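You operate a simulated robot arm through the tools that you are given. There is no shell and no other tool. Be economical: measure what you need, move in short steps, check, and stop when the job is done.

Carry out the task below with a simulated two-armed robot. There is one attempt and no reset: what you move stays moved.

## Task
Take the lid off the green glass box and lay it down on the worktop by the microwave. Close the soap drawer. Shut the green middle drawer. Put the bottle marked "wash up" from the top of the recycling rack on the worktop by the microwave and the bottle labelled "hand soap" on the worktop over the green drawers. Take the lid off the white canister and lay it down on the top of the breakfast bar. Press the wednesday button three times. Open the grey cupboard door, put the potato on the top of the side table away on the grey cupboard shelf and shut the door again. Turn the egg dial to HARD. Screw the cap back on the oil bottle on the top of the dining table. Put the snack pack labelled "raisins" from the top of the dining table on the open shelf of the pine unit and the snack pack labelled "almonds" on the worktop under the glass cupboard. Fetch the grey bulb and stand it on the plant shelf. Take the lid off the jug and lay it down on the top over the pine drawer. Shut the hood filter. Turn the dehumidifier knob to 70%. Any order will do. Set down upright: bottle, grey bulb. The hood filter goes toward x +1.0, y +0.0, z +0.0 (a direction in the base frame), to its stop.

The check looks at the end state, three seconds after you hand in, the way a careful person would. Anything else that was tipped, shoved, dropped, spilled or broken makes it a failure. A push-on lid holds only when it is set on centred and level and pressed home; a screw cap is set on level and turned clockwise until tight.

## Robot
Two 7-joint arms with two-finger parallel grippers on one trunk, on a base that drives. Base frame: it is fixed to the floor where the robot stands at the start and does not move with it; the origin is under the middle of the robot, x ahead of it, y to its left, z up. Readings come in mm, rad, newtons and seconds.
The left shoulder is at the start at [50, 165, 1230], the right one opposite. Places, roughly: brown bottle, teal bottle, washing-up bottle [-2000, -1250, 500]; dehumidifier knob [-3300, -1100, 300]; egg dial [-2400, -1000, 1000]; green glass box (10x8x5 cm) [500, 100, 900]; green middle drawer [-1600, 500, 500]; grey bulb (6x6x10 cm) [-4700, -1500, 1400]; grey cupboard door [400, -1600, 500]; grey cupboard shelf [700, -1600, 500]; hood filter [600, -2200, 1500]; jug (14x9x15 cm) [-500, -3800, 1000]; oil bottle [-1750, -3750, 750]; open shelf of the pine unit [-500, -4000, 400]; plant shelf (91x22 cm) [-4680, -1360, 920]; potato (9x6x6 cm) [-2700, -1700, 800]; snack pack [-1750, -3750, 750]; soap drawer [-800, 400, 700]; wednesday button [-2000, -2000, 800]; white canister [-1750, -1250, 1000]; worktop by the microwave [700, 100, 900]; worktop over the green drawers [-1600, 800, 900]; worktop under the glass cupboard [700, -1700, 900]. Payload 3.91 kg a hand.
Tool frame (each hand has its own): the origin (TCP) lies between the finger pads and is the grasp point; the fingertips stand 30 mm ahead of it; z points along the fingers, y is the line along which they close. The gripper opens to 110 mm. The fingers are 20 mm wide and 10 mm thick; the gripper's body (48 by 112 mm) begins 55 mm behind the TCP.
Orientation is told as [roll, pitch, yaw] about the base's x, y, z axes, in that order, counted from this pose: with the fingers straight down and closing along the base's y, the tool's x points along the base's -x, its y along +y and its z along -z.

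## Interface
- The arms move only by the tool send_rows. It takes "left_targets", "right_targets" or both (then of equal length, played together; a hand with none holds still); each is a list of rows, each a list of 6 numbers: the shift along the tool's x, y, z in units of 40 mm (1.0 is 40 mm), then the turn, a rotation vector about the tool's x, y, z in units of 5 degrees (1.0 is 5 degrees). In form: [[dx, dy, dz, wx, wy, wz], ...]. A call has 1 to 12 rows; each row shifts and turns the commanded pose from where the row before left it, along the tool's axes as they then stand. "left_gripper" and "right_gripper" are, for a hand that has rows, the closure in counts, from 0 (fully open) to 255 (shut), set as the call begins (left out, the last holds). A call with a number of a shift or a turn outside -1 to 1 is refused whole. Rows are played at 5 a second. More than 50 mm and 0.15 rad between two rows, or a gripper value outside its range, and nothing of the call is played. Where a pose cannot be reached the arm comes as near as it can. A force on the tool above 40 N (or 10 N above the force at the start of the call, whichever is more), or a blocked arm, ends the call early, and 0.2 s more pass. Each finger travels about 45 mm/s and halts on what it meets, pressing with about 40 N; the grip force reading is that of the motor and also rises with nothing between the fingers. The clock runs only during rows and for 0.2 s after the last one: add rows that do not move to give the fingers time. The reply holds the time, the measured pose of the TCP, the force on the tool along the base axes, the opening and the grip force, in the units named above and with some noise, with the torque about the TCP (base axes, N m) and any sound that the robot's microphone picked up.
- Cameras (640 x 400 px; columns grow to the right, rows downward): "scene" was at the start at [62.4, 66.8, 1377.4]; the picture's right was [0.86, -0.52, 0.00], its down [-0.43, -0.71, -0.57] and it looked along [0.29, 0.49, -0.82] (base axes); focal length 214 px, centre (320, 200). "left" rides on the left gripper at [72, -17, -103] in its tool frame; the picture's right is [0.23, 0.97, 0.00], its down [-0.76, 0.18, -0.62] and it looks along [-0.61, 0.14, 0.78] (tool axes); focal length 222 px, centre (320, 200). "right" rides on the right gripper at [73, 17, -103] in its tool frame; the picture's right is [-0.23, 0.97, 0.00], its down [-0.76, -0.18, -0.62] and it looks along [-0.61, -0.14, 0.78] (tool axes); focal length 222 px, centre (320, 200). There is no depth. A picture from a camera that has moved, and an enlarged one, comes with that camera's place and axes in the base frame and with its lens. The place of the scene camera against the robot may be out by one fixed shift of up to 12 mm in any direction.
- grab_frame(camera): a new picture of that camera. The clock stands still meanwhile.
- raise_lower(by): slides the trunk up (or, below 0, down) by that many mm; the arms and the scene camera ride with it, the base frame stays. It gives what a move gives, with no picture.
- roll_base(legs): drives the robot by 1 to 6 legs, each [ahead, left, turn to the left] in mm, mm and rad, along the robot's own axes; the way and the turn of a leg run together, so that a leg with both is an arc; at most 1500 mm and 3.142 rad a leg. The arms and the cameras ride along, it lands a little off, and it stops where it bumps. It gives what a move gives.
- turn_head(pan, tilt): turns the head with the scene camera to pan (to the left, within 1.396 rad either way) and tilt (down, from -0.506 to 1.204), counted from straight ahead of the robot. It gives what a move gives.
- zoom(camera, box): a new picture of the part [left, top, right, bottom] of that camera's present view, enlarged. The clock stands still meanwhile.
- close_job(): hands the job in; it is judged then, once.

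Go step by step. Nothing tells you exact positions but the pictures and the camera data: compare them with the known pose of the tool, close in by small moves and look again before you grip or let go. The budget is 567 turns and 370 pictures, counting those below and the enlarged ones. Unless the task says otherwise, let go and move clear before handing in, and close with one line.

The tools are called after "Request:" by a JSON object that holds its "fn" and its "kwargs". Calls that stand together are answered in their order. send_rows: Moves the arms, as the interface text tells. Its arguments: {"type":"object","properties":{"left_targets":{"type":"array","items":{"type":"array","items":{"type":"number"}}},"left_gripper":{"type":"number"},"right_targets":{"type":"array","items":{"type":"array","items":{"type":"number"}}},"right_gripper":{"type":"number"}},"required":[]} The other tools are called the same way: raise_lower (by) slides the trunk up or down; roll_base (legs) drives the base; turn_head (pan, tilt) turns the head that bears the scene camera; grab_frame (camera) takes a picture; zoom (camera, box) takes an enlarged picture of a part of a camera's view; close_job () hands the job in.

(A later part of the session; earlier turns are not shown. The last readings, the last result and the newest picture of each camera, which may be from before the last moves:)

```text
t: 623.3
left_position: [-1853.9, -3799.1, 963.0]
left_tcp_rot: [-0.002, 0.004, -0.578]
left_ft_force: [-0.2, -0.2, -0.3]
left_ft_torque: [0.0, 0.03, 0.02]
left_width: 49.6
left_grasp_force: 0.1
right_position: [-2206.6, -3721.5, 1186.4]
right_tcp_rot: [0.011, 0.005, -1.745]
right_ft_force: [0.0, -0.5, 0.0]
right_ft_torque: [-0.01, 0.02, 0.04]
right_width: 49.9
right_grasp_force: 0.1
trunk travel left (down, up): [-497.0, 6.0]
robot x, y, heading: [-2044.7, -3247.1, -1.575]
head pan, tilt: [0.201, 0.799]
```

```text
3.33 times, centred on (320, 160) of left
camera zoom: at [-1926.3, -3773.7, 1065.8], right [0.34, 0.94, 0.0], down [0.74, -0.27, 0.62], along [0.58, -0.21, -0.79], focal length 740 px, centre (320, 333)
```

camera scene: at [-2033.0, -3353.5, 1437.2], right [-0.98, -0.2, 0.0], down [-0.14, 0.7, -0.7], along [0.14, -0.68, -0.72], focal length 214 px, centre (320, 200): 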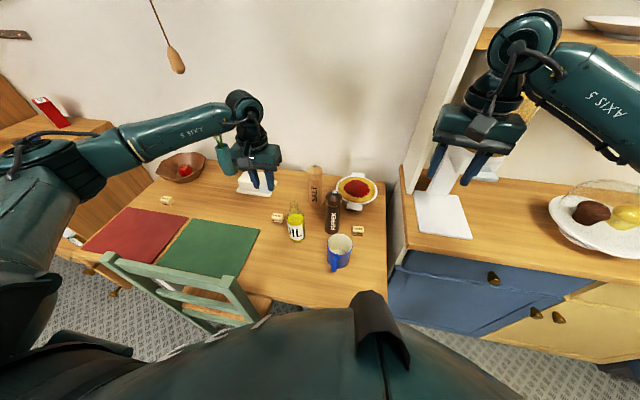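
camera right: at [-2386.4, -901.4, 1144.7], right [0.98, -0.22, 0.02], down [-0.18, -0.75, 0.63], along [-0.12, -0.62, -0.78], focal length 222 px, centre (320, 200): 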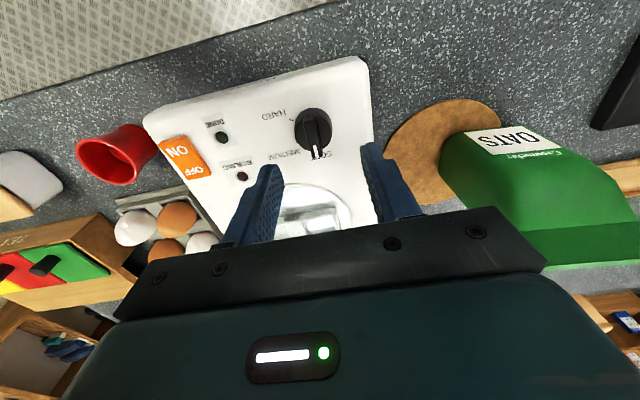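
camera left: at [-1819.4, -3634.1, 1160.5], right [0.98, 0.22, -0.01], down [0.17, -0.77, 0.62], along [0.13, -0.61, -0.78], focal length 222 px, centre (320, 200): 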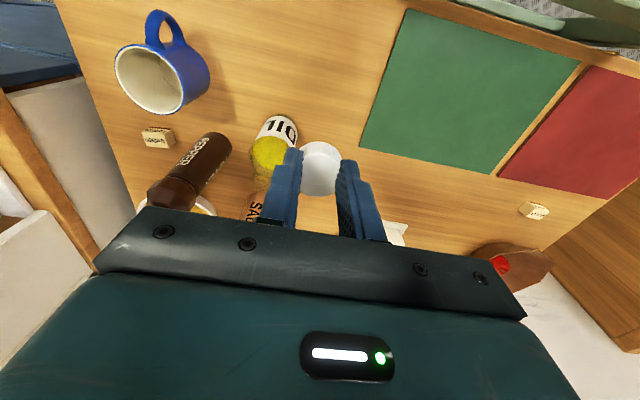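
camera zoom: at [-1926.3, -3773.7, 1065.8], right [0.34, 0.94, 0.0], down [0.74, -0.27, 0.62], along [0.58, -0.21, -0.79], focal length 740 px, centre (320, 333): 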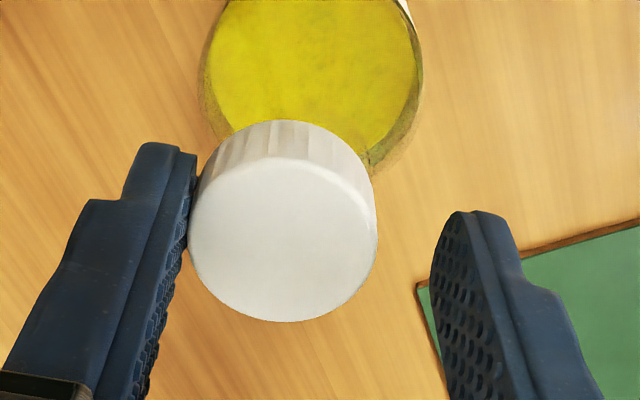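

The cap sits on the mouth but about 4 mm off axis (toward -y, slightly -x). I centre the fingers on it, regrip, lift 3 mm, shift it over the axis and set it down again.

Request:
{"fn": "send_rows", "kwargs": {"left_targets": [[0, -0.14, 0, 0, 0, 0], [0, 0, 0, 0, 0, 0], [0, 0, 0, 0, 0, 0], [0, 0, 0, 0, 0, 0], [0, 0, 0, 0, 0, 0]], "left_gripper": 210}}

Request:
{"fn": "zoom", "kwargs": {"camera": "left", "box": [240, 60, 400, 220]}}

```text
t: 624.5
left_position: [-1857.9, -3802.8, 962.2]
left_tcp_rot: [-0.002, 0.006, -0.579]
left_ft_force: [1.0, -0.8, 0.6]
left_ft_torque: [0.02, -0.08, 0.01]
left_width: 27.1
left_grasp_force: 39.9
right_position: [-2206.5, -3720.6, 1188.0]
right_tcp_rot: [0.009, 0.004, -1.744]
right_ft_force: [0.5, 0.4, -0.8]
right_ft_torque: [-0.01, 0.01, 0.0]
right_width: 49.5
right_grasp_force: 0.0
trunk travel left (down, up): [-497.0, 6.0]
robot x, y, heading: [-2045.6, -3248.4, -1.574]
head pan, tilt: [0.201, 0.799]
```

```text
2.50 times, centred on (320, 140) of left
camera zoom: at [-1930.0, -3778.1, 1066.5], right [0.34, 0.94, 0.0], down [0.74, -0.27, 0.62], along [0.58, -0.21, -0.79], focal length 555 px, centre (320, 350)
```

zoom: 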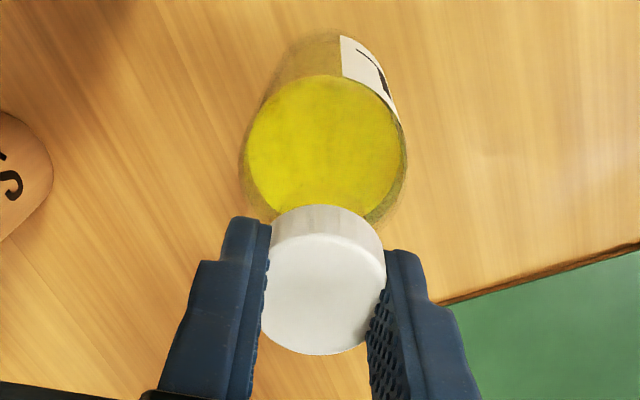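

Request:
{"fn": "zoom", "kwargs": {"camera": "scene", "box": [265, 160, 325, 220]}}

```text
6.67 times, centred on (295, 190) of scene
camera zoom: at [-2032.5, -3351.9, 1437.3], right [-0.98, -0.2, 0.0], down [-0.14, 0.7, -0.7], along [0.14, -0.68, -0.72], focal length 1430 px, centre (487, 267)
```

zoom: 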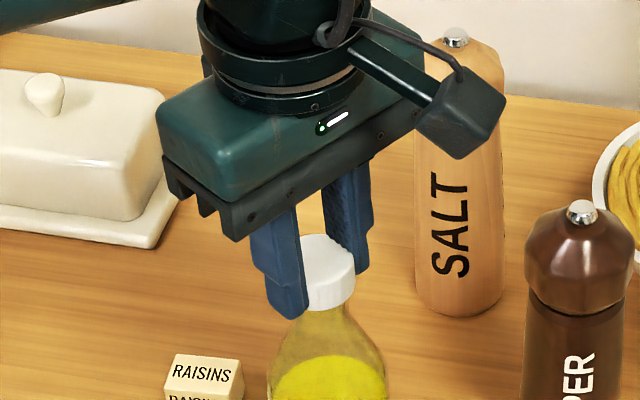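

By size the cap top is now at z≈949, i.e. it has dropped ~11 mm over the neck — it is on. I now turn clockwise through the wrist's range.

Request:
{"fn": "send_rows", "kwargs": {"left_targets": [[0, 0, 0, 0, 0, 1], [0, 0, 0.01, 0, 0, 1], [0, 0, 0.01, 0, 0, 1], [0, 0, 0.01, 0, 0, 1], [0, 0, 0.01, 0, 0, 1], [0, 0, 0.01, 0, 0, 1], [0, 0, 0.01, 0, 0, 1], [0, 0, 0.01, 0, 0, 1], [0, 0, 0.01, 0, 0, 1], [0, 0, 0.01, 0, 0, 1], [0, 0, 0.01, 0, 0, 1], [0, 0, 0.01, 0, 0, 1]]}}

Request:
{"fn": "send_rows", "kwargs": {"left_targets": [[0, 0, 0.01, 0, 0, 1], [0, 0, 0.01, 0, 0, 1], [0, 0, 0.01, 0, 0, 1], [0, 0, 0.01, 0, 0, 1], [0, 0, 0, 0, 0, 1]]}}

Request:
{"fn": "zoom", "kwargs": {"camera": "left", "box": [240, 60, 400, 220]}}

```text
t: 627.1
left_position: [-1858.3, -3800.8, 960.3]
left_tcp_rot: [-0.003, -0.001, -1.626]
left_ft_force: [3.6, 0.1, 24.2]
left_ft_torque: [0.24, -0.11, 0.01]
left_width: 30.3
left_grasp_force: 40.1
right_position: [-2207.7, -3718.9, 1188.0]
right_tcp_rot: [0.011, 0.002, -1.746]
right_ft_force: [0.4, 0.2, 0.2]
right_ft_torque: [0.02, 0.01, -0.01]
right_width: 49.5
right_grasp_force: 0.1
trunk travel left (down, up): [-497.0, 6.0]
robot x, y, heading: [-2046.5, -3249.6, -1.572]
head pan, tilt: [0.201, 0.799]
```

```text
t: 628.3
left_position: [-1857.0, -3801.5, 959.7]
left_tcp_rot: [-0.003, -0.007, -2.064]
left_ft_force: [5.0, -0.6, 27.9]
left_ft_torque: [0.4, -0.43, -0.04]
left_width: 30.6
left_grasp_force: 39.8
right_position: [-2206.8, -3718.2, 1186.8]
right_tcp_rot: [0.011, 0.002, -1.745]
right_ft_force: [0.1, 0.5, 0.5]
right_ft_torque: [-0.01, -0.02, 0.0]
right_width: 49.6
right_grasp_force: 0.1
trunk travel left (down, up): [-497.0, 6.0]
robot x, y, heading: [-2046.4, -3251.0, -1.574]
head pan, tilt: [0.201, 0.799]
```

```text
2.50 times, centred on (320, 140) of left
camera zoom: at [-1840.7, -3730.2, 1062.5], right [0.97, -0.26, 0.0], down [-0.2, -0.75, 0.63], along [-0.17, -0.61, -0.78], focal length 555 px, centre (320, 350)
```

zoom: 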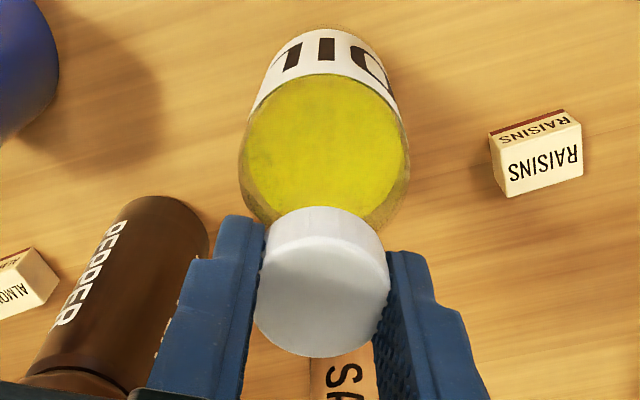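

No tightening torque yet. I do another stroke: open, back 88°, regrip, turn.

Request:
{"fn": "send_rows", "kwargs": {"left_targets": [[0, 0, -0.08, 0, 0, 0], [0, 0, 0, 0, 0, 0], [0, 0, 0, 0, 0, -1], [0, 0, 0, 0, 0, -1], [0, 0, 0, 0, 0, -1], [0, 0, 0, 0, 0, -1], [0, 0, 0, 0, 0, -1], [0, 0, 0, 0, 0, -1], [0, 0, 0, 0, 0, -1], [0, 0, 0, 0, 0, -1], [0, 0, 0, 0, 0, -1], [0, 0, 0, 0, 0, -1]], "left_gripper": 145}}

Request:
{"fn": "send_rows", "kwargs": {"left_targets": [[0, 0, 0, 0, 0, -1], [0, 0, 0, 0, 0, -1], [0, 0, 0, 0, 0, -1], [0, 0, 0, 0, 0, -1], [0, 0, 0, 0, 0, -1], [0, 0, 0, 0, 0, -1], [0, 0, 0, 0, 0, -1], [0, 0, 0, 0, 0, 0]]}}

Request:
{"fn": "zoom", "kwargs": {"camera": "left", "box": [240, 60, 400, 220]}}

Request:
{"fn": "zoom", "kwargs": {"camera": "scene", "box": [265, 160, 325, 220]}}

```text
t: 630.9
left_position: [-1858.0, -3801.3, 958.9]
left_tcp_rot: [-0.003, 0.006, -1.189]
left_ft_force: [0.0, -0.3, 0.1]
left_ft_torque: [0.03, 0.0, 0.03]
left_width: 47.1
left_grasp_force: 0.1
right_position: [-2206.8, -3721.4, 1185.7]
right_tcp_rot: [0.011, 0.006, -1.745]
right_ft_force: [0.0, 0.0, -0.3]
right_ft_torque: [-0.01, 0.0, 0.02]
right_width: 49.5
right_grasp_force: 0.0
trunk travel left (down, up): [-497.0, 6.0]
robot x, y, heading: [-2040.9, -3248.6, -1.574]
head pan, tilt: [0.201, 0.799]
```

```text
t: 632.7
left_position: [-1858.5, -3801.4, 958.3]
left_tcp_rot: [-0.002, 0.007, -0.576]
left_ft_force: [0.3, -0.4, -0.1]
left_ft_torque: [0.01, 0.0, 0.03]
left_width: 47.7
left_grasp_force: 0.0
right_position: [-2207.3, -3720.2, 1185.6]
right_tcp_rot: [0.01, 0.005, -1.745]
right_ft_force: [-0.5, -0.7, -0.2]
right_ft_torque: [-0.03, 0.0, -0.02]
right_width: 49.5
right_grasp_force: 0.2
trunk travel left (down, up): [-497.0, 6.0]
robot x, y, heading: [-2045.0, -3248.1, -1.57]
head pan, tilt: [0.201, 0.799]
```

```text
2.50 times, centred on (320, 140) of left
camera zoom: at [-1930.3, -3777.3, 1062.6], right [0.34, 0.94, 0.0], down [0.74, -0.27, 0.62], along [0.58, -0.21, -0.79], focal length 555 px, centre (320, 350)
```

zoom: 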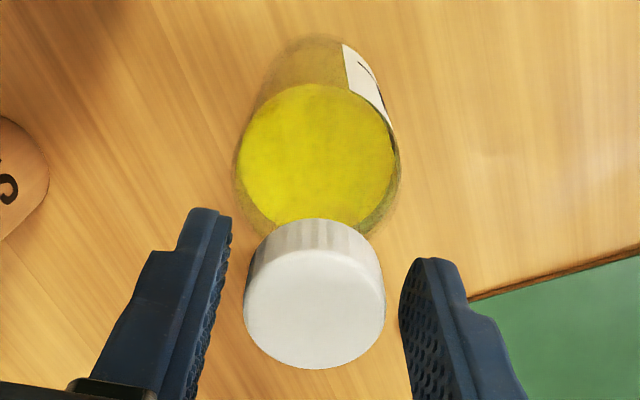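

```text
6.67 times, centred on (295, 190) of scene
camera zoom: at [-2032.5, -3352.1, 1437.3], right [-0.98, -0.2, 0.0], down [-0.14, 0.7, -0.7], along [0.14, -0.68, -0.72], focal length 1430 px, centre (487, 267)
```

zoom: 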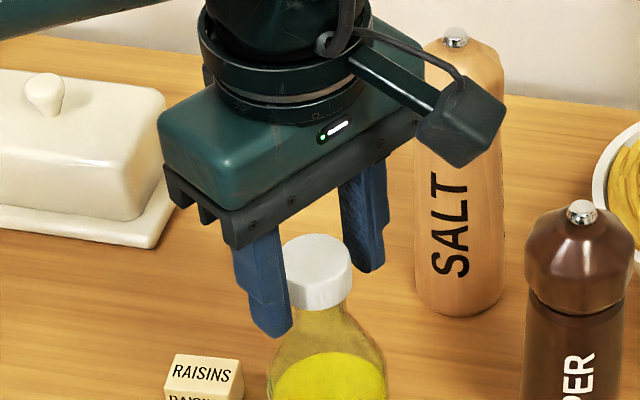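

The cap still sits on top of the mouth (top z≈963), not threaded. I look closely at the neck/cap centring.

Request:
{"fn": "zoom", "kwargs": {"camera": "scene", "box": [282, 180, 312, 204]}}

Request:
{"fn": "zoom", "kwargs": {"camera": "left", "box": [280, 120, 360, 180]}}

```text
16.00 times, centred on (297, 192) of scene
camera zoom: at [-2032.5, -3352.1, 1437.3], right [-0.98, -0.2, 0.0], down [-0.14, 0.7, -0.7], along [0.14, -0.68, -0.72], focal length 3432 px, centre (688, 328)
```

zoom: 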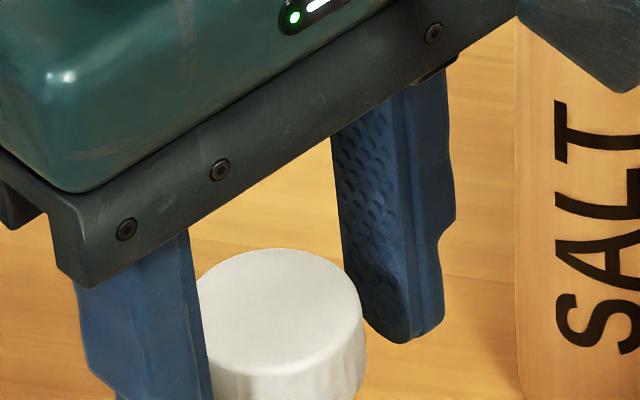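

```text
6.67 times, centred on (320, 150) of left
camera zoom: at [-1930.3, -3777.3, 1062.6], right [0.34, 0.94, 0.0], down [0.74, -0.27, 0.62], along [0.58, -0.21, -0.79], focal length 1481 px, centre (320, 533)
```

zoom: 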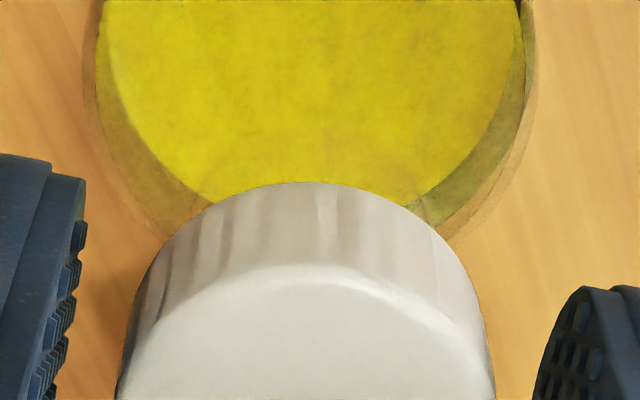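

Estimated remaining offset ≈1.3 mm in x. I regrip, lift 2 mm, shift +1.3 mm in x, and press down gently to feel for engagement.

Request:
{"fn": "send_rows", "kwargs": {"left_targets": [[0, -0.035, 0, 0, 0, 0], [0, 0, 0, 0, 0, 0], [0, 0, 0, 0, 0, 0], [0, 0, 0, 0, 0, 0], [0, 0, 0, 0, 0, 0]], "left_gripper": 210}}

Request:
{"fn": "send_rows", "kwargs": {"left_targets": [[0, 0, -0.07, 0, 0, 0], [0, 0, 0, 0, 0, 0], [-0.027, 0.018, 0, 0, 0, 0], [0, 0, 0.05, 0, 0, 0], [0, 0, 0.05, 0, 0, 0], [0, 0, 0, 0, 0, 0]]}}

```text
t: 633.9
left_position: [-1858.2, -3803.9, 959.2]
left_tcp_rot: [-0.001, 0.004, -0.579]
left_ft_force: [0.1, 0.1, 0.1]
left_ft_torque: [0.08, -0.01, -0.02]
left_width: 30.5
left_grasp_force: 39.5
right_position: [-2206.9, -3720.0, 1186.4]
right_tcp_rot: [0.01, 0.005, -1.745]
right_ft_force: [-0.8, 0.4, -1.2]
right_ft_torque: [-0.02, 0.01, 0.01]
right_width: 49.3
right_grasp_force: 0.1
trunk travel left (down, up): [-497.0, 6.0]
robot x, y, heading: [-2043.7, -3247.8, -1.575]
head pan, tilt: [0.201, 0.799]
```

```text
t: 635.3
left_position: [-1857.2, -3803.0, 959.8]
left_tcp_rot: [-0.004, 0.006, -0.579]
left_ft_force: [1.5, 0.9, 2.8]
left_ft_torque: [0.06, -0.04, -0.03]
left_width: 30.8
left_grasp_force: 40.2
right_position: [-2206.5, -3721.1, 1186.9]
right_tcp_rot: [0.013, 0.003, -1.746]
right_ft_force: [-0.3, 0.4, -0.1]
right_ft_torque: [-0.03, -0.02, 0.0]
right_width: 49.4
right_grasp_force: 0.1
trunk travel left (down, up): [-497.0, 6.0]
robot x, y, heading: [-2044.6, -3247.6, -1.576]
head pan, tilt: [0.201, 0.799]
```

Contact again at the same height. I add slight pressure and rotate clockwise, watching height and torque.

Request:
{"fn": "send_rows", "kwargs": {"left_targets": [[0, 0, 0.03, 0, 0, 1], [0, 0, 0.02, 0, 0, 1], [0, 0, 0, 0, 0, 1], [0, 0, 0.01, 0, 0, 1], [0, 0, 0, 0, 0, 1], [0, 0, 0.01, 0, 0, 1], [0, 0, 0, 0, 0, 1], [0, 0, 0.01, 0, 0, 1], [0, 0, 0, 0, 0, 1], [0, 0, 0.01, 0, 0, 1], [0, 0, 0, 0, 0, 1], [0, 0, 0.01, 0, 0, 1]]}}

Request:
{"fn": "send_rows", "kwargs": {"left_targets": [[0, 0, 0.01, 0, 0, 1], [0, 0, 0.01, 0, 0, 1], [0, 0, 0.01, 0, 0, 1], [0, 0, 0.01, 0, 0, 1], [0, 0, 0, 0, 0, 1]]}}

Request:
{"fn": "grab_frame", "kwargs": {"camera": "scene"}}

```text
t: 637.9
left_position: [-1858.0, -3802.0, 957.0]
left_tcp_rot: [-0.006, -0.002, -1.627]
left_ft_force: [4.2, 2.7, 23.9]
left_ft_torque: [0.34, -0.21, 0.03]
left_width: 30.5
left_grasp_force: 39.6
right_position: [-2207.6, -3717.6, 1188.3]
right_tcp_rot: [0.012, 0.002, -1.744]
right_ft_force: [-0.1, 0.6, 0.2]
right_ft_torque: [0.01, 0.0, 0.01]
right_width: 49.6
right_grasp_force: 0.0
trunk travel left (down, up): [-497.0, 6.0]
robot x, y, heading: [-2042.4, -3248.1, -1.577]
head pan, tilt: [0.201, 0.799]
```

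```text
t: 639.1
left_position: [-1858.5, -3803.9, 955.4]
left_tcp_rot: [-0.002, -0.005, -2.063]
left_ft_force: [5.3, 1.2, 28.0]
left_ft_torque: [0.29, -0.41, -0.01]
left_width: 30.5
left_grasp_force: 40.2
right_position: [-2208.0, -3718.0, 1188.2]
right_tcp_rot: [0.012, 0.001, -1.746]
right_ft_force: [-0.7, 0.5, 0.0]
right_ft_torque: [-0.02, 0.02, 0.0]
right_width: 49.7
right_grasp_force: 0.0
trunk travel left (down, up): [-497.0, 6.0]
robot x, y, heading: [-2045.5, -3250.2, -1.57]
head pan, tilt: [0.201, 0.799]
```

```text
116 pictures are left
camera scene: at [-2032.9, -3349.0, 1437.7], right [-0.98, -0.2, 0.0], down [-0.14, 0.7, -0.7], along [0.14, -0.69, -0.71], focal length 214 px, centre (320, 200)
```

scene: 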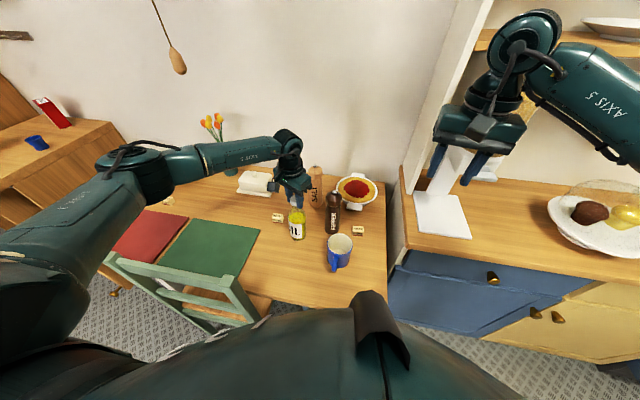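

I open, swing back and measure the cap height again.

Request:
{"fn": "send_rows", "kwargs": {"left_targets": [[0, 0, -0.08, 0, 0, 0], [0, 0, 0, 0, 0, 0], [0, 0, 0, 0, 0, -1], [0, 0, 0, 0, 0, -1], [0, 0, 0, 0, 0, -1], [0, 0, 0, 0, 0, -1], [0, 0, 0, 0, 0, -1], [0, 0, 0, 0, 0, -1], [0, 0, 0, 0, 0, -1], [0, 0, 0, 0, 0, -1], [0, 0, 0, 0, 0, -1], [0, 0, 0, 0, 0, -1]], "left_gripper": 145}}

Request:
{"fn": "send_rows", "kwargs": {"left_targets": [[0, 0, 0, 0, 0, -1], [0, 0, 0, 0, 0, -1], [0, 0, 0, 0, 0, -1], [0, 0, 0, 0, 0, -1], [0, 0, 0, 0, 0, -1], [0, 0, 0, 0, 0, -1], [0, 0, 0, 0, 0, -1], [0, 0, 0, 0, 0, 0]]}}

Request:
{"fn": "zoom", "kwargs": {"camera": "left", "box": [240, 60, 400, 220]}}

Request:
{"fn": "zoom", "kwargs": {"camera": "scene", "box": [265, 160, 325, 220]}}

```text
t: 641.7
left_position: [-1859.3, -3803.3, 955.9]
left_tcp_rot: [-0.005, 0.004, -1.188]
left_ft_force: [-1.0, -0.3, -0.3]
left_ft_torque: [-0.02, 0.02, -0.02]
left_width: 47.2
left_grasp_force: 0.1
right_position: [-2207.2, -3718.6, 1187.2]
right_tcp_rot: [0.01, 0.007, -1.744]
right_ft_force: [0.5, -0.5, -0.3]
right_ft_torque: [0.03, -0.01, 0.02]
right_width: 49.6
right_grasp_force: 0.0
trunk travel left (down, up): [-497.0, 6.0]
robot x, y, heading: [-2043.8, -3252.3, -1.574]
head pan, tilt: [0.201, 0.799]
```

```text
t: 643.5
left_position: [-1858.4, -3803.2, 955.0]
left_tcp_rot: [-0.002, 0.003, -0.58]
left_ft_force: [-0.9, 0.3, 0.0]
left_ft_torque: [0.0, 0.04, 0.0]
left_width: 47.4
left_grasp_force: 0.1
right_position: [-2208.0, -3719.4, 1185.8]
right_tcp_rot: [0.01, 0.006, -1.746]
right_ft_force: [0.2, -0.4, 0.7]
right_ft_torque: [0.01, 0.01, 0.03]
right_width: 49.5
right_grasp_force: 0.1
trunk travel left (down, up): [-497.0, 6.0]
robot x, y, heading: [-2047.0, -3249.4, -1.572]
head pan, tilt: [0.201, 0.799]
```

```text
2.50 times, centred on (320, 140) of left
camera zoom: at [-1929.5, -3778.8, 1059.8], right [0.34, 0.94, 0.0], down [0.74, -0.27, 0.62], along [0.58, -0.21, -0.79], focal length 555 px, centre (320, 350)
```

zoom: 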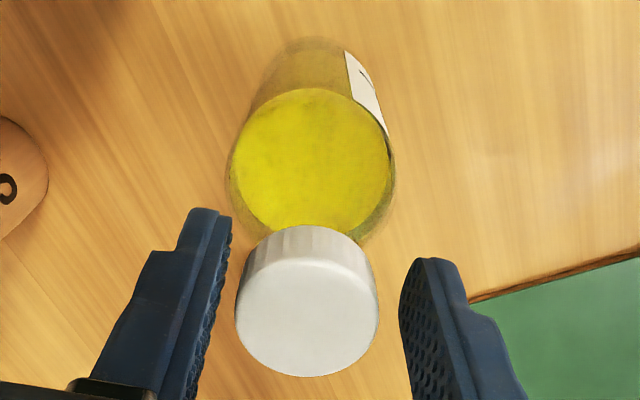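

```text
6.67 times, centred on (295, 190) of scene
camera zoom: at [-2032.5, -3352.1, 1437.3], right [-0.98, -0.2, 0.0], down [-0.14, 0.7, -0.7], along [0.14, -0.68, -0.72], focal length 1430 px, centre (487, 267)
```

zoom: 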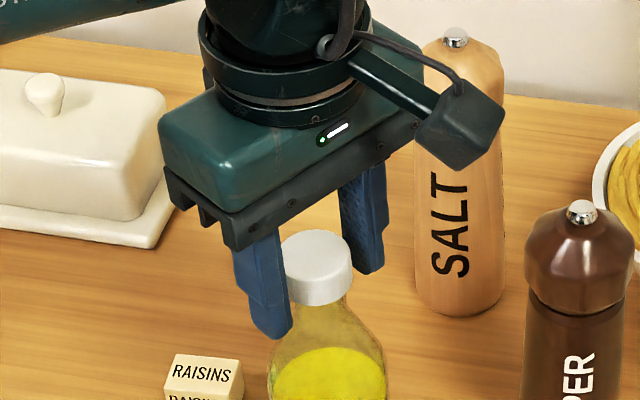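

Height is unchanged so far, but centring is now good to under a millimetre; the thread may need more turning to catch. Another full stroke with moderate pressure.

Request:
{"fn": "send_rows", "kwargs": {"left_targets": [[0, -0.06, -0.05, 0, 0, 0], [0, 0, 0, 0, 0, 0], [0, 0, 0, 0, 0, 0], [0, 0, 0, 0, 0, 0], [0, 0, 0, 0, 0, 0]], "left_gripper": 210}}

Request:
{"fn": "send_rows", "kwargs": {"left_targets": [[0, 0, 0.06, 0, 0, 1], [0, 0, 0.03, 0, 0, 1], [0, 0, 0, 0, 0, 1], [0, 0, 0, 0, 0, 1], [0, 0, 0, 0, 0, 1], [0, 0, 0, 0, 0, 1], [0, 0, 0, 0, 0, 1], [0, 0, 0, 0, 0, 1], [0, 0, 0, 0, 0, 1], [0, 0, 0, 0, 0, 1], [0, 0, 0, 0, 0, 1], [0, 0, 0, 0, 0, 1]]}}

Request:
{"fn": "send_rows", "kwargs": {"left_targets": [[0, 0, 0.02, 0, 0, 1], [0, 0, 0, 0, 0, 1], [0, 0, 0, 0, 0, 1], [0, 0, 0, 0, 0, 1], [0, 0, 0, 0, 0, 1]]}}

```text
t: 644.7
left_position: [-1858.6, -3806.5, 957.4]
left_tcp_rot: [-0.001, 0.006, -0.579]
left_ft_force: [0.0, 0.3, -4.5]
left_ft_torque: [0.03, 0.06, -0.02]
left_width: 27.1
left_grasp_force: 39.5
right_position: [-2206.8, -3720.6, 1185.8]
right_tcp_rot: [0.011, 0.005, -1.746]
right_ft_force: [0.1, 0.0, -0.3]
right_ft_torque: [-0.02, -0.02, -0.03]
right_width: 49.6
right_grasp_force: 0.0
trunk travel left (down, up): [-497.0, 6.0]
robot x, y, heading: [-2045.8, -3249.6, -1.572]
head pan, tilt: [0.201, 0.799]
```

```text
t: 647.3
left_position: [-1859.5, -3804.9, 955.1]
left_tcp_rot: [-0.006, -0.002, -1.629]
left_ft_force: [2.0, -3.2, 14.9]
left_ft_torque: [-0.36, -0.04, 0.0]
left_width: 30.5
left_grasp_force: 40.0
right_position: [-2207.9, -3720.1, 1186.1]
right_tcp_rot: [0.012, 0.005, -1.744]
right_ft_force: [0.3, -0.6, 0.1]
right_ft_torque: [0.03, 0.04, 0.0]
right_width: 49.5
right_grasp_force: 0.0
trunk travel left (down, up): [-497.0, 6.0]
robot x, y, heading: [-2042.7, -3249.3, -1.575]
head pan, tilt: [0.201, 0.799]
```

```text
t: 648.5
left_position: [-1859.8, -3803.7, 954.2]
left_tcp_rot: [-0.005, 0.001, -2.065]
left_ft_force: [-2.3, 0.3, 16.7]
left_ft_torque: [0.18, 0.05, 0.07]
left_width: 26.9
left_grasp_force: 40.0
right_position: [-2207.4, -3718.4, 1188.5]
right_tcp_rot: [0.012, 0.003, -1.746]
right_ft_force: [-0.2, 0.5, 0.6]
right_ft_torque: [0.0, 0.01, -0.01]
right_width: 49.9
right_grasp_force: 0.1
trunk travel left (down, up): [-497.0, 6.0]
robot x, y, heading: [-2045.8, -3253.6, -1.573]
head pan, tilt: [0.201, 0.799]
```

Request:
{"fn": "send_rows", "kwargs": {"left_targets": [[0, 0, -0.05, 0, 0, 0], [0, 0, 0, 0, 0, 0], [0, 0, 0, 0, 0, 0], [0, 0, 0, 0, 0, 0]], "left_gripper": 130}}

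Request:
{"fn": "zoom", "kwargs": {"camera": "left", "box": [260, 90, 380, 200]}}

Request:
{"fn": "zoom", "kwargs": {"camera": "scene", "box": [275, 165, 325, 215]}}

```text
t: 649.5
left_position: [-1859.2, -3804.9, 955.0]
left_tcp_rot: [-0.006, 0.0, -2.064]
left_ft_force: [-0.2, 0.8, 0.3]
left_ft_torque: [0.01, 0.01, -0.04]
left_width: 53.8
left_grasp_force: 0.1
right_position: [-2207.8, -3720.9, 1187.1]
right_tcp_rot: [0.012, 0.005, -1.747]
right_ft_force: [-1.1, -1.1, 0.2]
right_ft_torque: [-0.03, 0.0, 0.0]
right_width: 49.8
right_grasp_force: 0.1
trunk travel left (down, up): [-497.0, 6.0]
robot x, y, heading: [-2046.1, -3249.7, -1.573]
head pan, tilt: [0.201, 0.799]
```

```text
3.64 times, centred on (320, 145) of left
camera zoom: at [-1841.8, -3733.8, 1058.9], right [0.97, -0.26, -0.01], down [-0.2, -0.76, 0.62], along [-0.17, -0.6, -0.78], focal length 808 px, centre (320, 400)
```

zoom: 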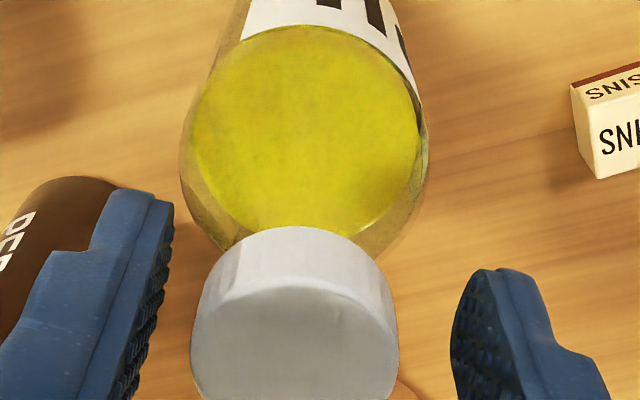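

```text
8.00 times, centred on (300, 190) of scene
camera zoom: at [-2032.6, -3352.0, 1437.3], right [-0.98, -0.2, 0.0], down [-0.14, 0.7, -0.7], along [0.14, -0.68, -0.72], focal length 1716 px, centre (480, 280)
```

zoom: 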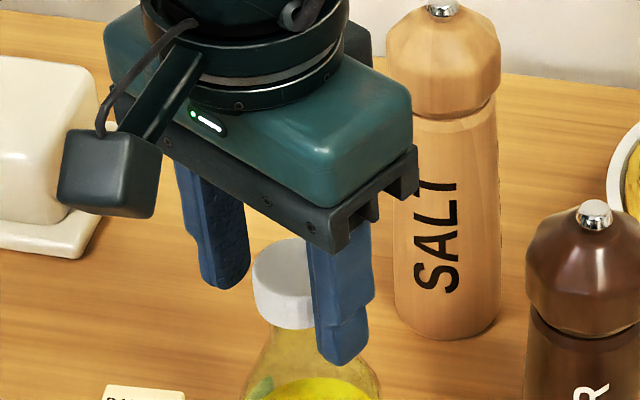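

The cap bottom is ~8 mm below the mouth rim, so it is on the neck; what is missing is turning. I raise the grip to a better height and do a stroke with little axial push, watching the torque.

Request:
{"fn": "send_rows", "kwargs": {"left_targets": [[0, 0, -0.2, 0, 0, -1], [0, 0, 0, 0, 0, -1], [0, 0, 0, 0, 0, -1], [0, 0, 0, 0, 0, -1], [0, 0, 0, 0, 0, -1], [0, 0, 0, 0, 0, -1], [0, 0, 0, 0, 0, -1], [0, 0, 0, 0, 0, -1], [0, 0, 0, 0, 0, -1], [0, 0, 0, 0, 0, -1], [0, 0, 0, 0, 0, -1], [0, 0, 0, 0, 0, -1]]}}

Request:
{"fn": "send_rows", "kwargs": {"left_targets": [[0, 0, 0, 0, 0, -1], [0, 0, 0, 0, 0, -1], [0, 0, 0, 0, 0, -1], [0, 0, 0, 0, 0, -1], [0, 0, 0, 0, 0, -1], [0, 0, 0, 0, 0, 0]]}}

Request:
{"fn": "send_rows", "kwargs": {"left_targets": [[0, 0, 0, 0, 0, 0], [0, 0, 0, 0, 0, 0], [0, 0, 0, 0, 0, 0], [0, 0, 0, 0, 0, 0]], "left_gripper": 215}}

Request:
{"fn": "send_rows", "kwargs": {"left_targets": [[0, 0, 0.02, 0, 0, 1], [0, 0, 0.01, 0, 0, 1], [0, 0, 0, 0, 0, 1], [0, 0, 0, 0, 0, 1], [0, 0, 0, 0, 0, 1], [0, 0, 0, 0, 0, 1]]}}

Request:
{"fn": "send_rows", "kwargs": {"left_targets": [[0, 0, 0.01, 0, 0, 1], [0, 0, 0, 0, 0, 1], [0, 0, 0, 0, 0, 1], [0, 0, 0, 0, 0, 1], [0, 0, 0, 0, 0, 1], [0, 0, 0, 0, 0, 1]]}}

Request:
{"fn": "send_rows", "kwargs": {"left_targets": [[0, 0, 0.01, 0, 0, 1], [0, 0, 0, 0, 0, 1], [0, 0, 0, 0, 0, 1], [0, 0, 0, 0, 0, 1], [0, 0, 0, 0, 0, 1]]}}

```text
t: 652.1
left_position: [-1859.4, -3806.2, 962.7]
left_tcp_rot: [-0.003, 0.005, -1.012]
left_ft_force: [0.7, 0.0, 0.5]
left_ft_torque: [0.01, -0.02, -0.03]
left_width: 53.9
left_grasp_force: 0.1
right_position: [-2206.6, -3720.5, 1186.7]
right_tcp_rot: [0.01, 0.006, -1.746]
right_ft_force: [1.1, 0.4, 0.0]
right_ft_torque: [-0.01, 0.02, -0.02]
right_width: 49.7
right_grasp_force: 0.1
trunk travel left (down, up): [-497.0, 6.0]
robot x, y, heading: [-2045.0, -3248.8, -1.573]
head pan, tilt: [0.201, 0.799]
```

```text
t: 653.5
left_position: [-1858.9, -3806.6, 962.5]
left_tcp_rot: [-0.001, 0.004, -0.577]
left_ft_force: [-0.4, 0.0, -0.6]
left_ft_torque: [0.02, 0.0, -0.02]
left_width: 54.0
left_grasp_force: 0.1
right_position: [-2207.0, -3719.3, 1187.1]
right_tcp_rot: [0.01, 0.005, -1.746]
right_ft_force: [0.0, 0.1, -1.0]
right_ft_torque: [0.0, 0.0, -0.04]
right_width: 49.5
right_grasp_force: 0.1
trunk travel left (down, up): [-497.0, 6.0]
robot x, y, heading: [-2046.8, -3245.9, -1.578]
head pan, tilt: [0.201, 0.799]
```

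```text
t: 654.5
left_position: [-1858.7, -3804.9, 963.0]
left_tcp_rot: [-0.001, 0.006, -0.581]
left_ft_force: [-0.3, 0.6, -0.3]
left_ft_torque: [-0.03, -0.01, -0.01]
left_width: 27.3
left_grasp_force: 40.0
right_position: [-2206.0, -3720.5, 1186.1]
right_tcp_rot: [0.011, 0.006, -1.746]
right_ft_force: [0.8, -0.4, 0.2]
right_ft_torque: [0.01, -0.01, 0.0]
right_width: 49.5
right_grasp_force: 0.0
trunk travel left (down, up): [-497.0, 6.0]
robot x, y, heading: [-2042.6, -3247.5, -1.576]
head pan, tilt: [0.201, 0.799]
```

```text
t: 655.9
left_position: [-1859.3, -3805.9, 961.4]
left_tcp_rot: [-0.004, 0.003, -1.104]
left_ft_force: [-1.2, 2.5, 2.3]
left_ft_torque: [0.44, 0.04, 0.08]
left_width: 30.6
left_grasp_force: 39.8
right_position: [-2206.9, -3720.6, 1186.0]
right_tcp_rot: [0.012, 0.003, -1.747]
right_ft_force: [-0.1, 0.1, -0.2]
right_ft_torque: [-0.01, 0.01, 0.03]
right_width: 49.5
right_grasp_force: 0.0
trunk travel left (down, up): [-497.0, 6.0]
robot x, y, heading: [-2043.9, -3245.3, -1.573]
head pan, tilt: [0.201, 0.799]
```

```text
t: 657.3
left_position: [-1858.8, -3806.0, 962.0]
left_tcp_rot: [-0.005, 0.001, -1.628]
left_ft_force: [0.5, -0.6, 1.9]
left_ft_torque: [-0.18, -0.04, 0.09]
left_width: 30.7
left_grasp_force: 40.2
right_position: [-2207.0, -3720.0, 1187.0]
right_tcp_rot: [0.009, 0.004, -1.744]
right_ft_force: [0.4, -0.4, 0.0]
right_ft_torque: [-0.04, 0.01, 0.0]
right_width: 49.8
right_grasp_force: 0.1
trunk travel left (down, up): [-497.0, 6.0]
robot x, y, heading: [-2043.3, -3247.6, -1.572]
head pan, tilt: [0.201, 0.799]
```

```text
t: 658.5
left_position: [-1858.9, -3805.6, 961.8]
left_tcp_rot: [-0.007, -0.001, -2.064]
left_ft_force: [0.7, 1.0, 5.7]
left_ft_torque: [0.1, -0.04, 0.09]
left_width: 30.7
left_grasp_force: 39.9
right_position: [-2207.3, -3718.5, 1186.6]
right_tcp_rot: [0.013, 0.004, -1.744]
right_ft_force: [-0.6, -0.5, -0.3]
right_ft_torque: [-0.07, -0.02, -0.04]
right_width: 49.6
right_grasp_force: 0.1
trunk travel left (down, up): [-497.0, 6.0]
robot x, y, heading: [-2045.1, -3252.7, -1.577]
head pan, tilt: [0.201, 0.799]
```

A small steady reaction torque (≈0.09 N m) appears now. Next stroke.

Request:
{"fn": "send_rows", "kwargs": {"left_targets": [[0, 0, 0, 0, 0, 0], [0, 0, 0, 0, 0, 0], [0, 0, 0, 0, 0, -1], [0, 0, 0, 0, 0, -1], [0, 0, 0, 0, 0, -1], [0, 0, 0, 0, 0, -1], [0, 0, 0, 0, 0, -1], [0, 0, 0, 0, 0, -1], [0, 0, 0, 0, 0, -1], [0, 0, 0, 0, 0, -1], [0, 0, 0, 0, 0, -1], [0, 0, 0, 0, 0, -1]], "left_gripper": 140}}

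Request:
{"fn": "send_rows", "kwargs": {"left_targets": [[0, 0, 0, 0, 0, -1], [0, 0, 0, 0, 0, -1], [0, 0, 0, 0, 0, -1], [0, 0, 0, 0, 0, -1], [0, 0, 0, 0, 0, -1], [0, 0, 0, 0, 0, -1], [0, 0, 0, 0, 0, -1], [0, 0, 0, 0, 0, 0]]}}

Request:
{"fn": "zoom", "kwargs": {"camera": "left", "box": [240, 60, 400, 220]}}

Request:
{"fn": "send_rows", "kwargs": {"left_targets": [[0, 0, 0, 0, 0, 0], [0, 0, 0, 0, 0, 0], [0, 0, 0, 0, 0, 0], [0, 0, 0, 0, 0, 0]], "left_gripper": 215}}

Request:
{"fn": "send_rows", "kwargs": {"left_targets": [[0, 0, 0.02, 0, 0, 1], [0, 0, 0.01, 0, 0, 1], [0, 0, 0.01, 0, 0, 1], [0, 0, 0.01, 0, 0, 1], [0, 0, 0.01, 0, 0, 1], [0, 0, 0, 0, 0, 1], [0, 0, 0.01, 0, 0, 1], [0, 0, 0, 0, 0, 1], [0, 0, 0.01, 0, 0, 1], [0, 0, 0, 0, 0, 1], [0, 0, 0.01, 0, 0, 1], [0, 0, 0, 0, 0, 1]]}}

Request:
{"fn": "send_rows", "kwargs": {"left_targets": [[0, 0, 0.01, 0, 0, 1], [0, 0, 0, 0, 0, 1], [0, 0, 0.01, 0, 0, 1], [0, 0, 0, 0, 0, 1], [0, 0, 0, 0, 0, 1]]}}

```text
t: 661.1
left_position: [-1857.7, -3805.8, 961.4]
left_tcp_rot: [-0.004, 0.003, -1.189]
left_ft_force: [-0.7, -0.3, 0.0]
left_ft_torque: [-0.01, -0.02, 0.03]
left_width: 49.6
left_grasp_force: 0.0
right_position: [-2207.1, -3720.2, 1187.1]
right_tcp_rot: [0.01, 0.004, -1.745]
right_ft_force: [-1.1, -0.4, 0.0]
right_ft_torque: [-0.02, 0.03, -0.04]
right_width: 49.5
right_grasp_force: 0.2
trunk travel left (down, up): [-497.0, 6.0]
robot x, y, heading: [-2045.5, -3252.1, -1.569]
head pan, tilt: [0.201, 0.799]
```

```text
t: 662.9
left_position: [-1859.4, -3805.2, 961.0]
left_tcp_rot: [-0.001, 0.005, -0.577]
left_ft_force: [0.2, 0.3, -0.3]
left_ft_torque: [-0.01, 0.0, -0.05]
left_width: 49.8
left_grasp_force: 0.0
right_position: [-2207.5, -3721.0, 1187.0]
right_tcp_rot: [0.01, 0.005, -1.746]
right_ft_force: [0.0, 0.0, -0.8]
right_ft_torque: [0.0, 0.02, 0.01]
right_width: 49.6
right_grasp_force: 0.1
trunk travel left (down, up): [-497.0, 6.0]
robot x, y, heading: [-2042.6, -3245.6, -1.577]
head pan, tilt: [0.201, 0.799]
```

```text
2.50 times, centred on (320, 140) of left
camera zoom: at [-1931.2, -3780.2, 1065.4], right [0.34, 0.94, 0.0], down [0.74, -0.27, 0.62], along [0.58, -0.21, -0.79], focal length 555 px, centre (320, 350)
```

zoom: 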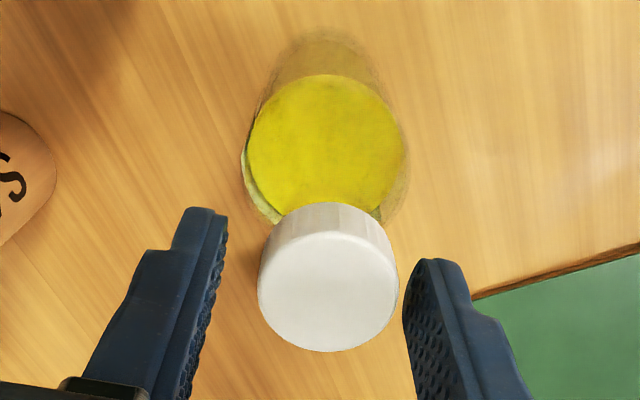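

```text
t: 663.9
left_position: [-1858.7, -3804.6, 960.7]
left_tcp_rot: [-0.003, 0.004, -0.578]
left_ft_force: [0.5, 1.6, -0.3]
left_ft_torque: [0.05, -0.02, -0.01]
left_width: 30.7
left_grasp_force: 39.8
right_position: [-2206.8, -3720.9, 1186.9]
right_tcp_rot: [0.011, 0.006, -1.745]
right_ft_force: [-0.4, 0.6, -0.2]
right_ft_torque: [0.0, 0.03, -0.03]
right_width: 49.6
right_grasp_force: 0.1
trunk travel left (down, up): [-497.0, 6.0]
robot x, y, heading: [-2044.1, -3251.3, -1.574]
head pan, tilt: [0.201, 0.799]
```

```text
t: 666.5
left_position: [-1860.2, -3807.1, 959.9]
left_tcp_rot: [-0.006, -0.002, -1.626]
left_ft_force: [-0.2, -1.0, 20.6]
left_ft_torque: [0.2, -0.02, 0.22]
left_width: 30.4
left_grasp_force: 39.7
right_position: [-2207.9, -3718.3, 1187.0]
right_tcp_rot: [0.012, 0.003, -1.745]
right_ft_force: [0.3, 0.4, 0.5]
right_ft_torque: [0.04, -0.01, -0.03]
right_width: 49.9
right_grasp_force: 0.1
trunk travel left (down, up): [-497.0, 6.0]
robot x, y, heading: [-2040.8, -3247.7, -1.577]
head pan, tilt: [0.201, 0.799]
```

```text
t: 667.7
left_position: [-1859.2, -3804.7, 959.7]
left_tcp_rot: [-0.003, -0.006, -2.063]
left_ft_force: [-0.3, 0.5, 25.0]
left_ft_torque: [0.19, -0.01, 0.32]
left_width: 30.3
left_grasp_force: 40.5
right_position: [-2208.2, -3717.9, 1186.9]
right_tcp_rot: [0.012, 0.002, -1.747]
right_ft_force: [0.0, -0.5, 0.2]
right_ft_torque: [0.01, -0.01, 0.03]
right_width: 49.4
right_grasp_force: 0.0
trunk travel left (down, up): [-497.0, 6.0]
robot x, y, heading: [-2047.3, -3248.6, -1.578]
head pan, tilt: [0.201, 0.799]
```

Torque rose to 0.3 N m and the bottle's label has begun turning with the cap, so the cap is gripping its thread. I open and compare.

Request:
{"fn": "send_rows", "kwargs": {"left_targets": [[0, 0, -0.06, 0, 0, 0], [0, 0, 0, 0, 0, 0], [0, 0, 0, 0, 0, 0], [0, 0, -0.6, 0, 0, 0], [0, 0, -0.9, 0, 0, 0], [0, 0, -0.9, 0, 0, 0], [0, 0, 0, 0, 0, 0]], "left_gripper": 120}}

Request:
{"fn": "zoom", "kwargs": {"camera": "left", "box": [220, 60, 420, 220]}}

Request:
{"fn": "zoom", "kwargs": {"camera": "scene", "box": [260, 170, 340, 250]}}

```text
t: 669.3
left_position: [-1858.4, -3806.3, 1058.0]
left_tcp_rot: [-0.008, 0.0, -2.061]
left_ft_force: [0.5, -1.1, -0.7]
left_ft_torque: [0.0, 0.01, -0.02]
left_width: 58.3
left_grasp_force: 0.0
right_position: [-2207.6, -3720.8, 1185.5]
right_tcp_rot: [0.01, 0.005, -1.745]
right_ft_force: [0.6, -0.1, 0.7]
right_ft_torque: [-0.01, 0.0, 0.0]
right_width: 49.9
right_grasp_force: 0.0
trunk travel left (down, up): [-497.0, 6.0]
robot x, y, heading: [-2043.2, -3249.6, -1.568]
head pan, tilt: [0.201, 0.799]
```

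```text
2.50 times, centred on (320, 140) of left
camera zoom: at [-1841.5, -3735.4, 1161.8], right [0.97, -0.26, -0.01], down [-0.2, -0.76, 0.62], along [-0.17, -0.6, -0.78], focal length 555 px, centre (320, 350)
```

zoom: 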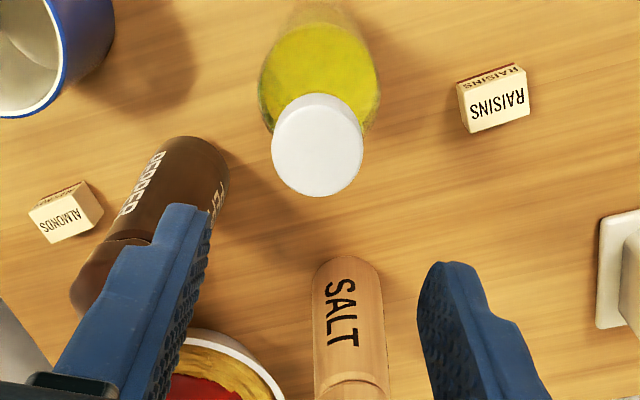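

```text
5.00 times, centred on (300, 210) of scene
camera zoom: at [-2032.4, -3352.3, 1437.3], right [-0.98, -0.2, 0.0], down [-0.14, 0.7, -0.7], along [0.14, -0.68, -0.72], focal length 1072 px, centre (420, 150)
```

zoom: 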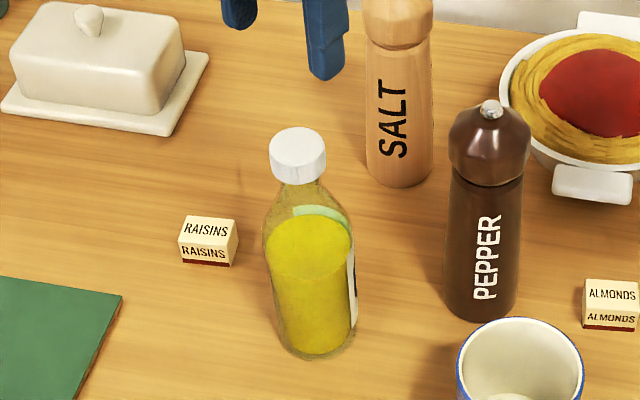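

The cap is seated and tight (bottle turns with it). Now the RAISINS pack at (-1760,-3857): I restore the left wrist, tilt it 28°, and reach over it.

Request:
{"fn": "send_rows", "kwargs": {"left_targets": [[0, 0, -0.3, 0, -1, -1], [0, 0, 0, 0, -1, -1], [0, 0, 0, 0, -1, -1], [0, 0, 0, 0, -1, -1], [0, 0, 0, 0, -1, -1], [0, 0, 0, 0, -0.6, -0.6], [0, 0, 0, 0, 0, 0]], "left_gripper": 80}}

Request:
{"fn": "send_rows", "kwargs": {"left_targets": [[0, 0.6, 0, 0, 0, 0], [0, 0.6, 0, 0, 0, 0], [0, 0.6, 0, 0, 0, 0], [0, 0.6, 0, 0, 0, 0], [0.1, 0, 0.8, 0, 0, 0], [0.1, 0, 0.8, 0, 0, 0], [0.1, 0, 0.8, 0, 0, 0], [0, 0, 0, 0, 0, 0]]}}

Request:
{"fn": "grab_frame", "kwargs": {"camera": "left"}}

```text
t: 670.9
left_position: [-1858.5, -3805.9, 1066.7]
left_tcp_rot: [-0.137, -0.465, -1.529]
left_ft_force: [-0.4, -0.9, -0.2]
left_ft_torque: [-0.01, 0.02, 0.0]
left_width: 75.6
left_grasp_force: 0.1
right_position: [-2209.0, -3720.3, 1186.7]
right_tcp_rot: [0.011, 0.005, -1.745]
right_ft_force: [-0.3, -0.2, -0.7]
right_ft_torque: [-0.04, -0.04, -0.01]
right_width: 49.5
right_grasp_force: 0.1
trunk travel left (down, up): [-497.0, 6.0]
robot x, y, heading: [-2042.1, -3248.4, -1.574]
head pan, tilt: [0.201, 0.799]
```

```text
t: 672.7
left_position: [-1775.8, -3840.9, 966.4]
left_tcp_rot: [-0.136, -0.466, -1.531]
left_ft_force: [-0.1, 0.8, 0.1]
left_ft_torque: [0.02, -0.01, -0.01]
left_width: 75.3
left_grasp_force: 0.0
right_position: [-2207.3, -3719.7, 1186.9]
right_tcp_rot: [0.011, 0.004, -1.746]
right_ft_force: [-0.7, 0.1, 0.1]
right_ft_torque: [-0.01, 0.02, 0.0]
right_width: 49.4
right_grasp_force: 0.0
trunk travel left (down, up): [-497.0, 6.0]
robot x, y, heading: [-2045.9, -3249.0, -1.574]
head pan, tilt: [0.201, 0.799]
```

```text
108 pictures are left
camera left: at [-1785.3, -3729.3, 1027.1], right [0.96, 0.18, -0.22], down [0.28, -0.4, 0.87], along [0.07, -0.9, -0.44], focal length 222 px, centre (320, 200)
```

left: 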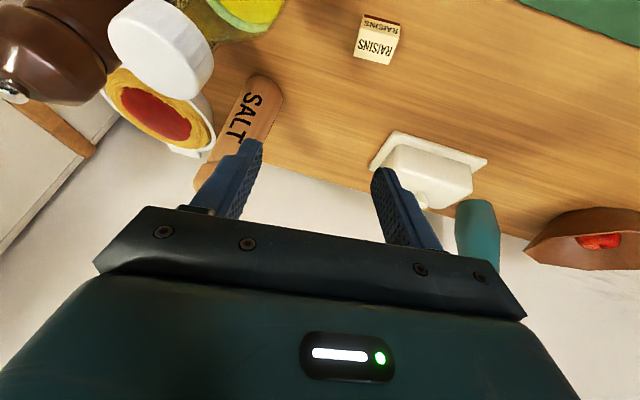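

I level the hand and descend toward the pack, stopping 30 mm short.

Request:
{"fn": "send_rows", "kwargs": {"left_targets": [[0, 0, 0, -0.75, 0, 0], [0, 0, 0, -0.75, 0, 0], [0.35, 0.08, 0.79, 0, 0, 0], [0.35, 0.08, 0.79, 0, 0, 0], [0.35, 0.08, 0.79, 0, 0, 0], [0.35, 0.08, 0.79, 0, 0, 0], [0, 0, 0, 0, 0, 0]]}}

Request:
{"fn": "grab_frame", "kwargs": {"camera": "left"}}

```text
t: 674.3
left_position: [-1762.4, -3845.8, 827.1]
left_tcp_rot: [-0.004, -0.465, -1.531]
left_ft_force: [0.0, -0.5, 0.5]
left_ft_torque: [0.0, 0.0, 0.02]
left_width: 75.2
left_grasp_force: 0.1
right_position: [-2207.5, -3719.8, 1186.3]
right_tcp_rot: [0.01, 0.003, -1.747]
right_ft_force: [0.7, -0.1, 1.1]
right_ft_torque: [0.03, 0.01, -0.01]
right_width: 49.7
right_grasp_force: 0.0
trunk travel left (down, up): [-497.0, 6.0]
robot x, y, heading: [-2045.9, -3248.7, -1.572]
head pan, tilt: [0.201, 0.799]
```

```text
107 pictures are left
camera left: at [-1786.1, -3736.8, 887.8], right [0.96, 0.24, -0.11], down [0.2, -0.39, 0.9], along [0.17, -0.89, -0.43], focal length 222 px, centre (320, 200)
```

left: 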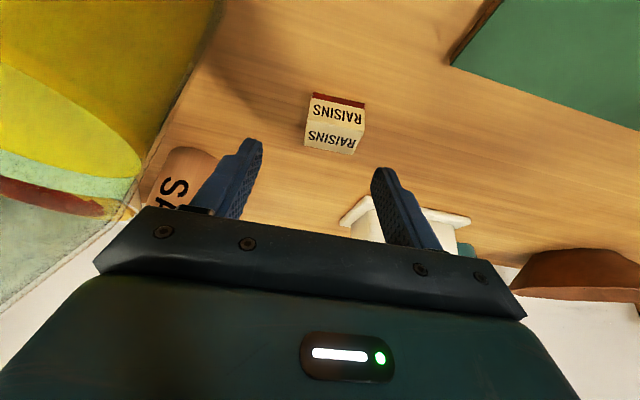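

The oil bottle is close beside the gripper; I turn the hand 20° so its body swings away from the bottle, then go down the last 38 mm.

Request:
{"fn": "send_rows", "kwargs": {"left_targets": [[0, 0, 0, 0.455, 0, 0.89], [0, 0, 0, 0.455, 0, 0.89], [0, 0, 0, 0.455, 0, 0.89], [0, 0, 0, 0.455, 0, 0.89], [0.3, 0.03, 0.3, 0, 0, 0], [0.15, 0.02, 0.2, 0, 0, 0], [0, 0, 0, 0, 0, 0]]}}

Request:
{"fn": "grab_frame", "kwargs": {"camera": "left"}}

Request:
{"fn": "zoom", "kwargs": {"camera": "scene", "box": [220, 150, 340, 250]}}

```text
t: 675.9
left_position: [-1756.6, -3840.5, 801.2]
left_tcp_rot: [-0.007, -0.468, -1.876]
left_ft_force: [0.4, -0.7, 0.5]
left_ft_torque: [-0.01, 0.01, -0.01]
left_width: 75.5
left_grasp_force: 0.1
right_position: [-2207.6, -3721.0, 1187.0]
right_tcp_rot: [0.011, 0.007, -1.746]
right_ft_force: [-0.7, 0.6, -0.5]
right_ft_torque: [0.03, 0.01, -0.04]
right_width: 49.7
right_grasp_force: 0.1
trunk travel left (down, up): [-497.0, 6.0]
robot x, y, heading: [-2045.2, -3248.7, -1.574]
head pan, tilt: [0.201, 0.799]
```

```text
106 pictures are left
camera left: at [-1741.6, -3729.9, 861.5], right [0.99, -0.1, -0.11], down [0.05, -0.44, 0.9], along [-0.14, -0.89, -0.43], focal length 222 px, centre (320, 200)
```

left: 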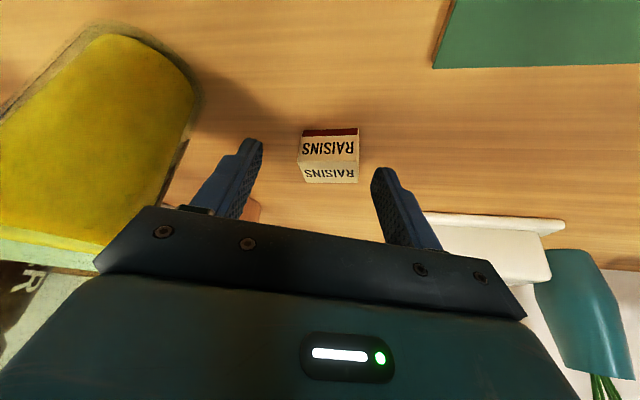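

```text
4.00 times, centred on (280, 200) of scene
camera zoom: at [-2032.5, -3352.0, 1437.3], right [-0.98, -0.2, 0.0], down [-0.14, 0.7, -0.7], along [0.14, -0.68, -0.72], focal length 858 px, centre (480, 200)
```

zoom: 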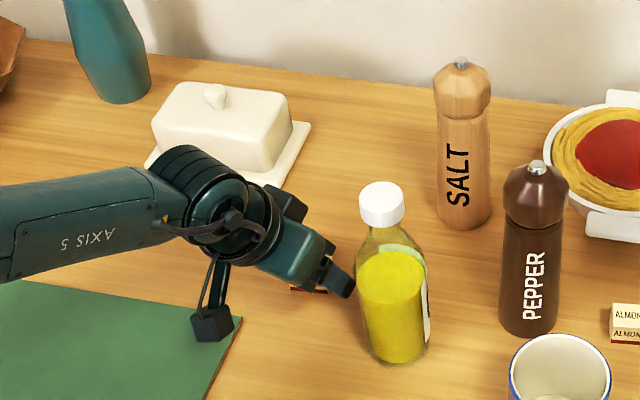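

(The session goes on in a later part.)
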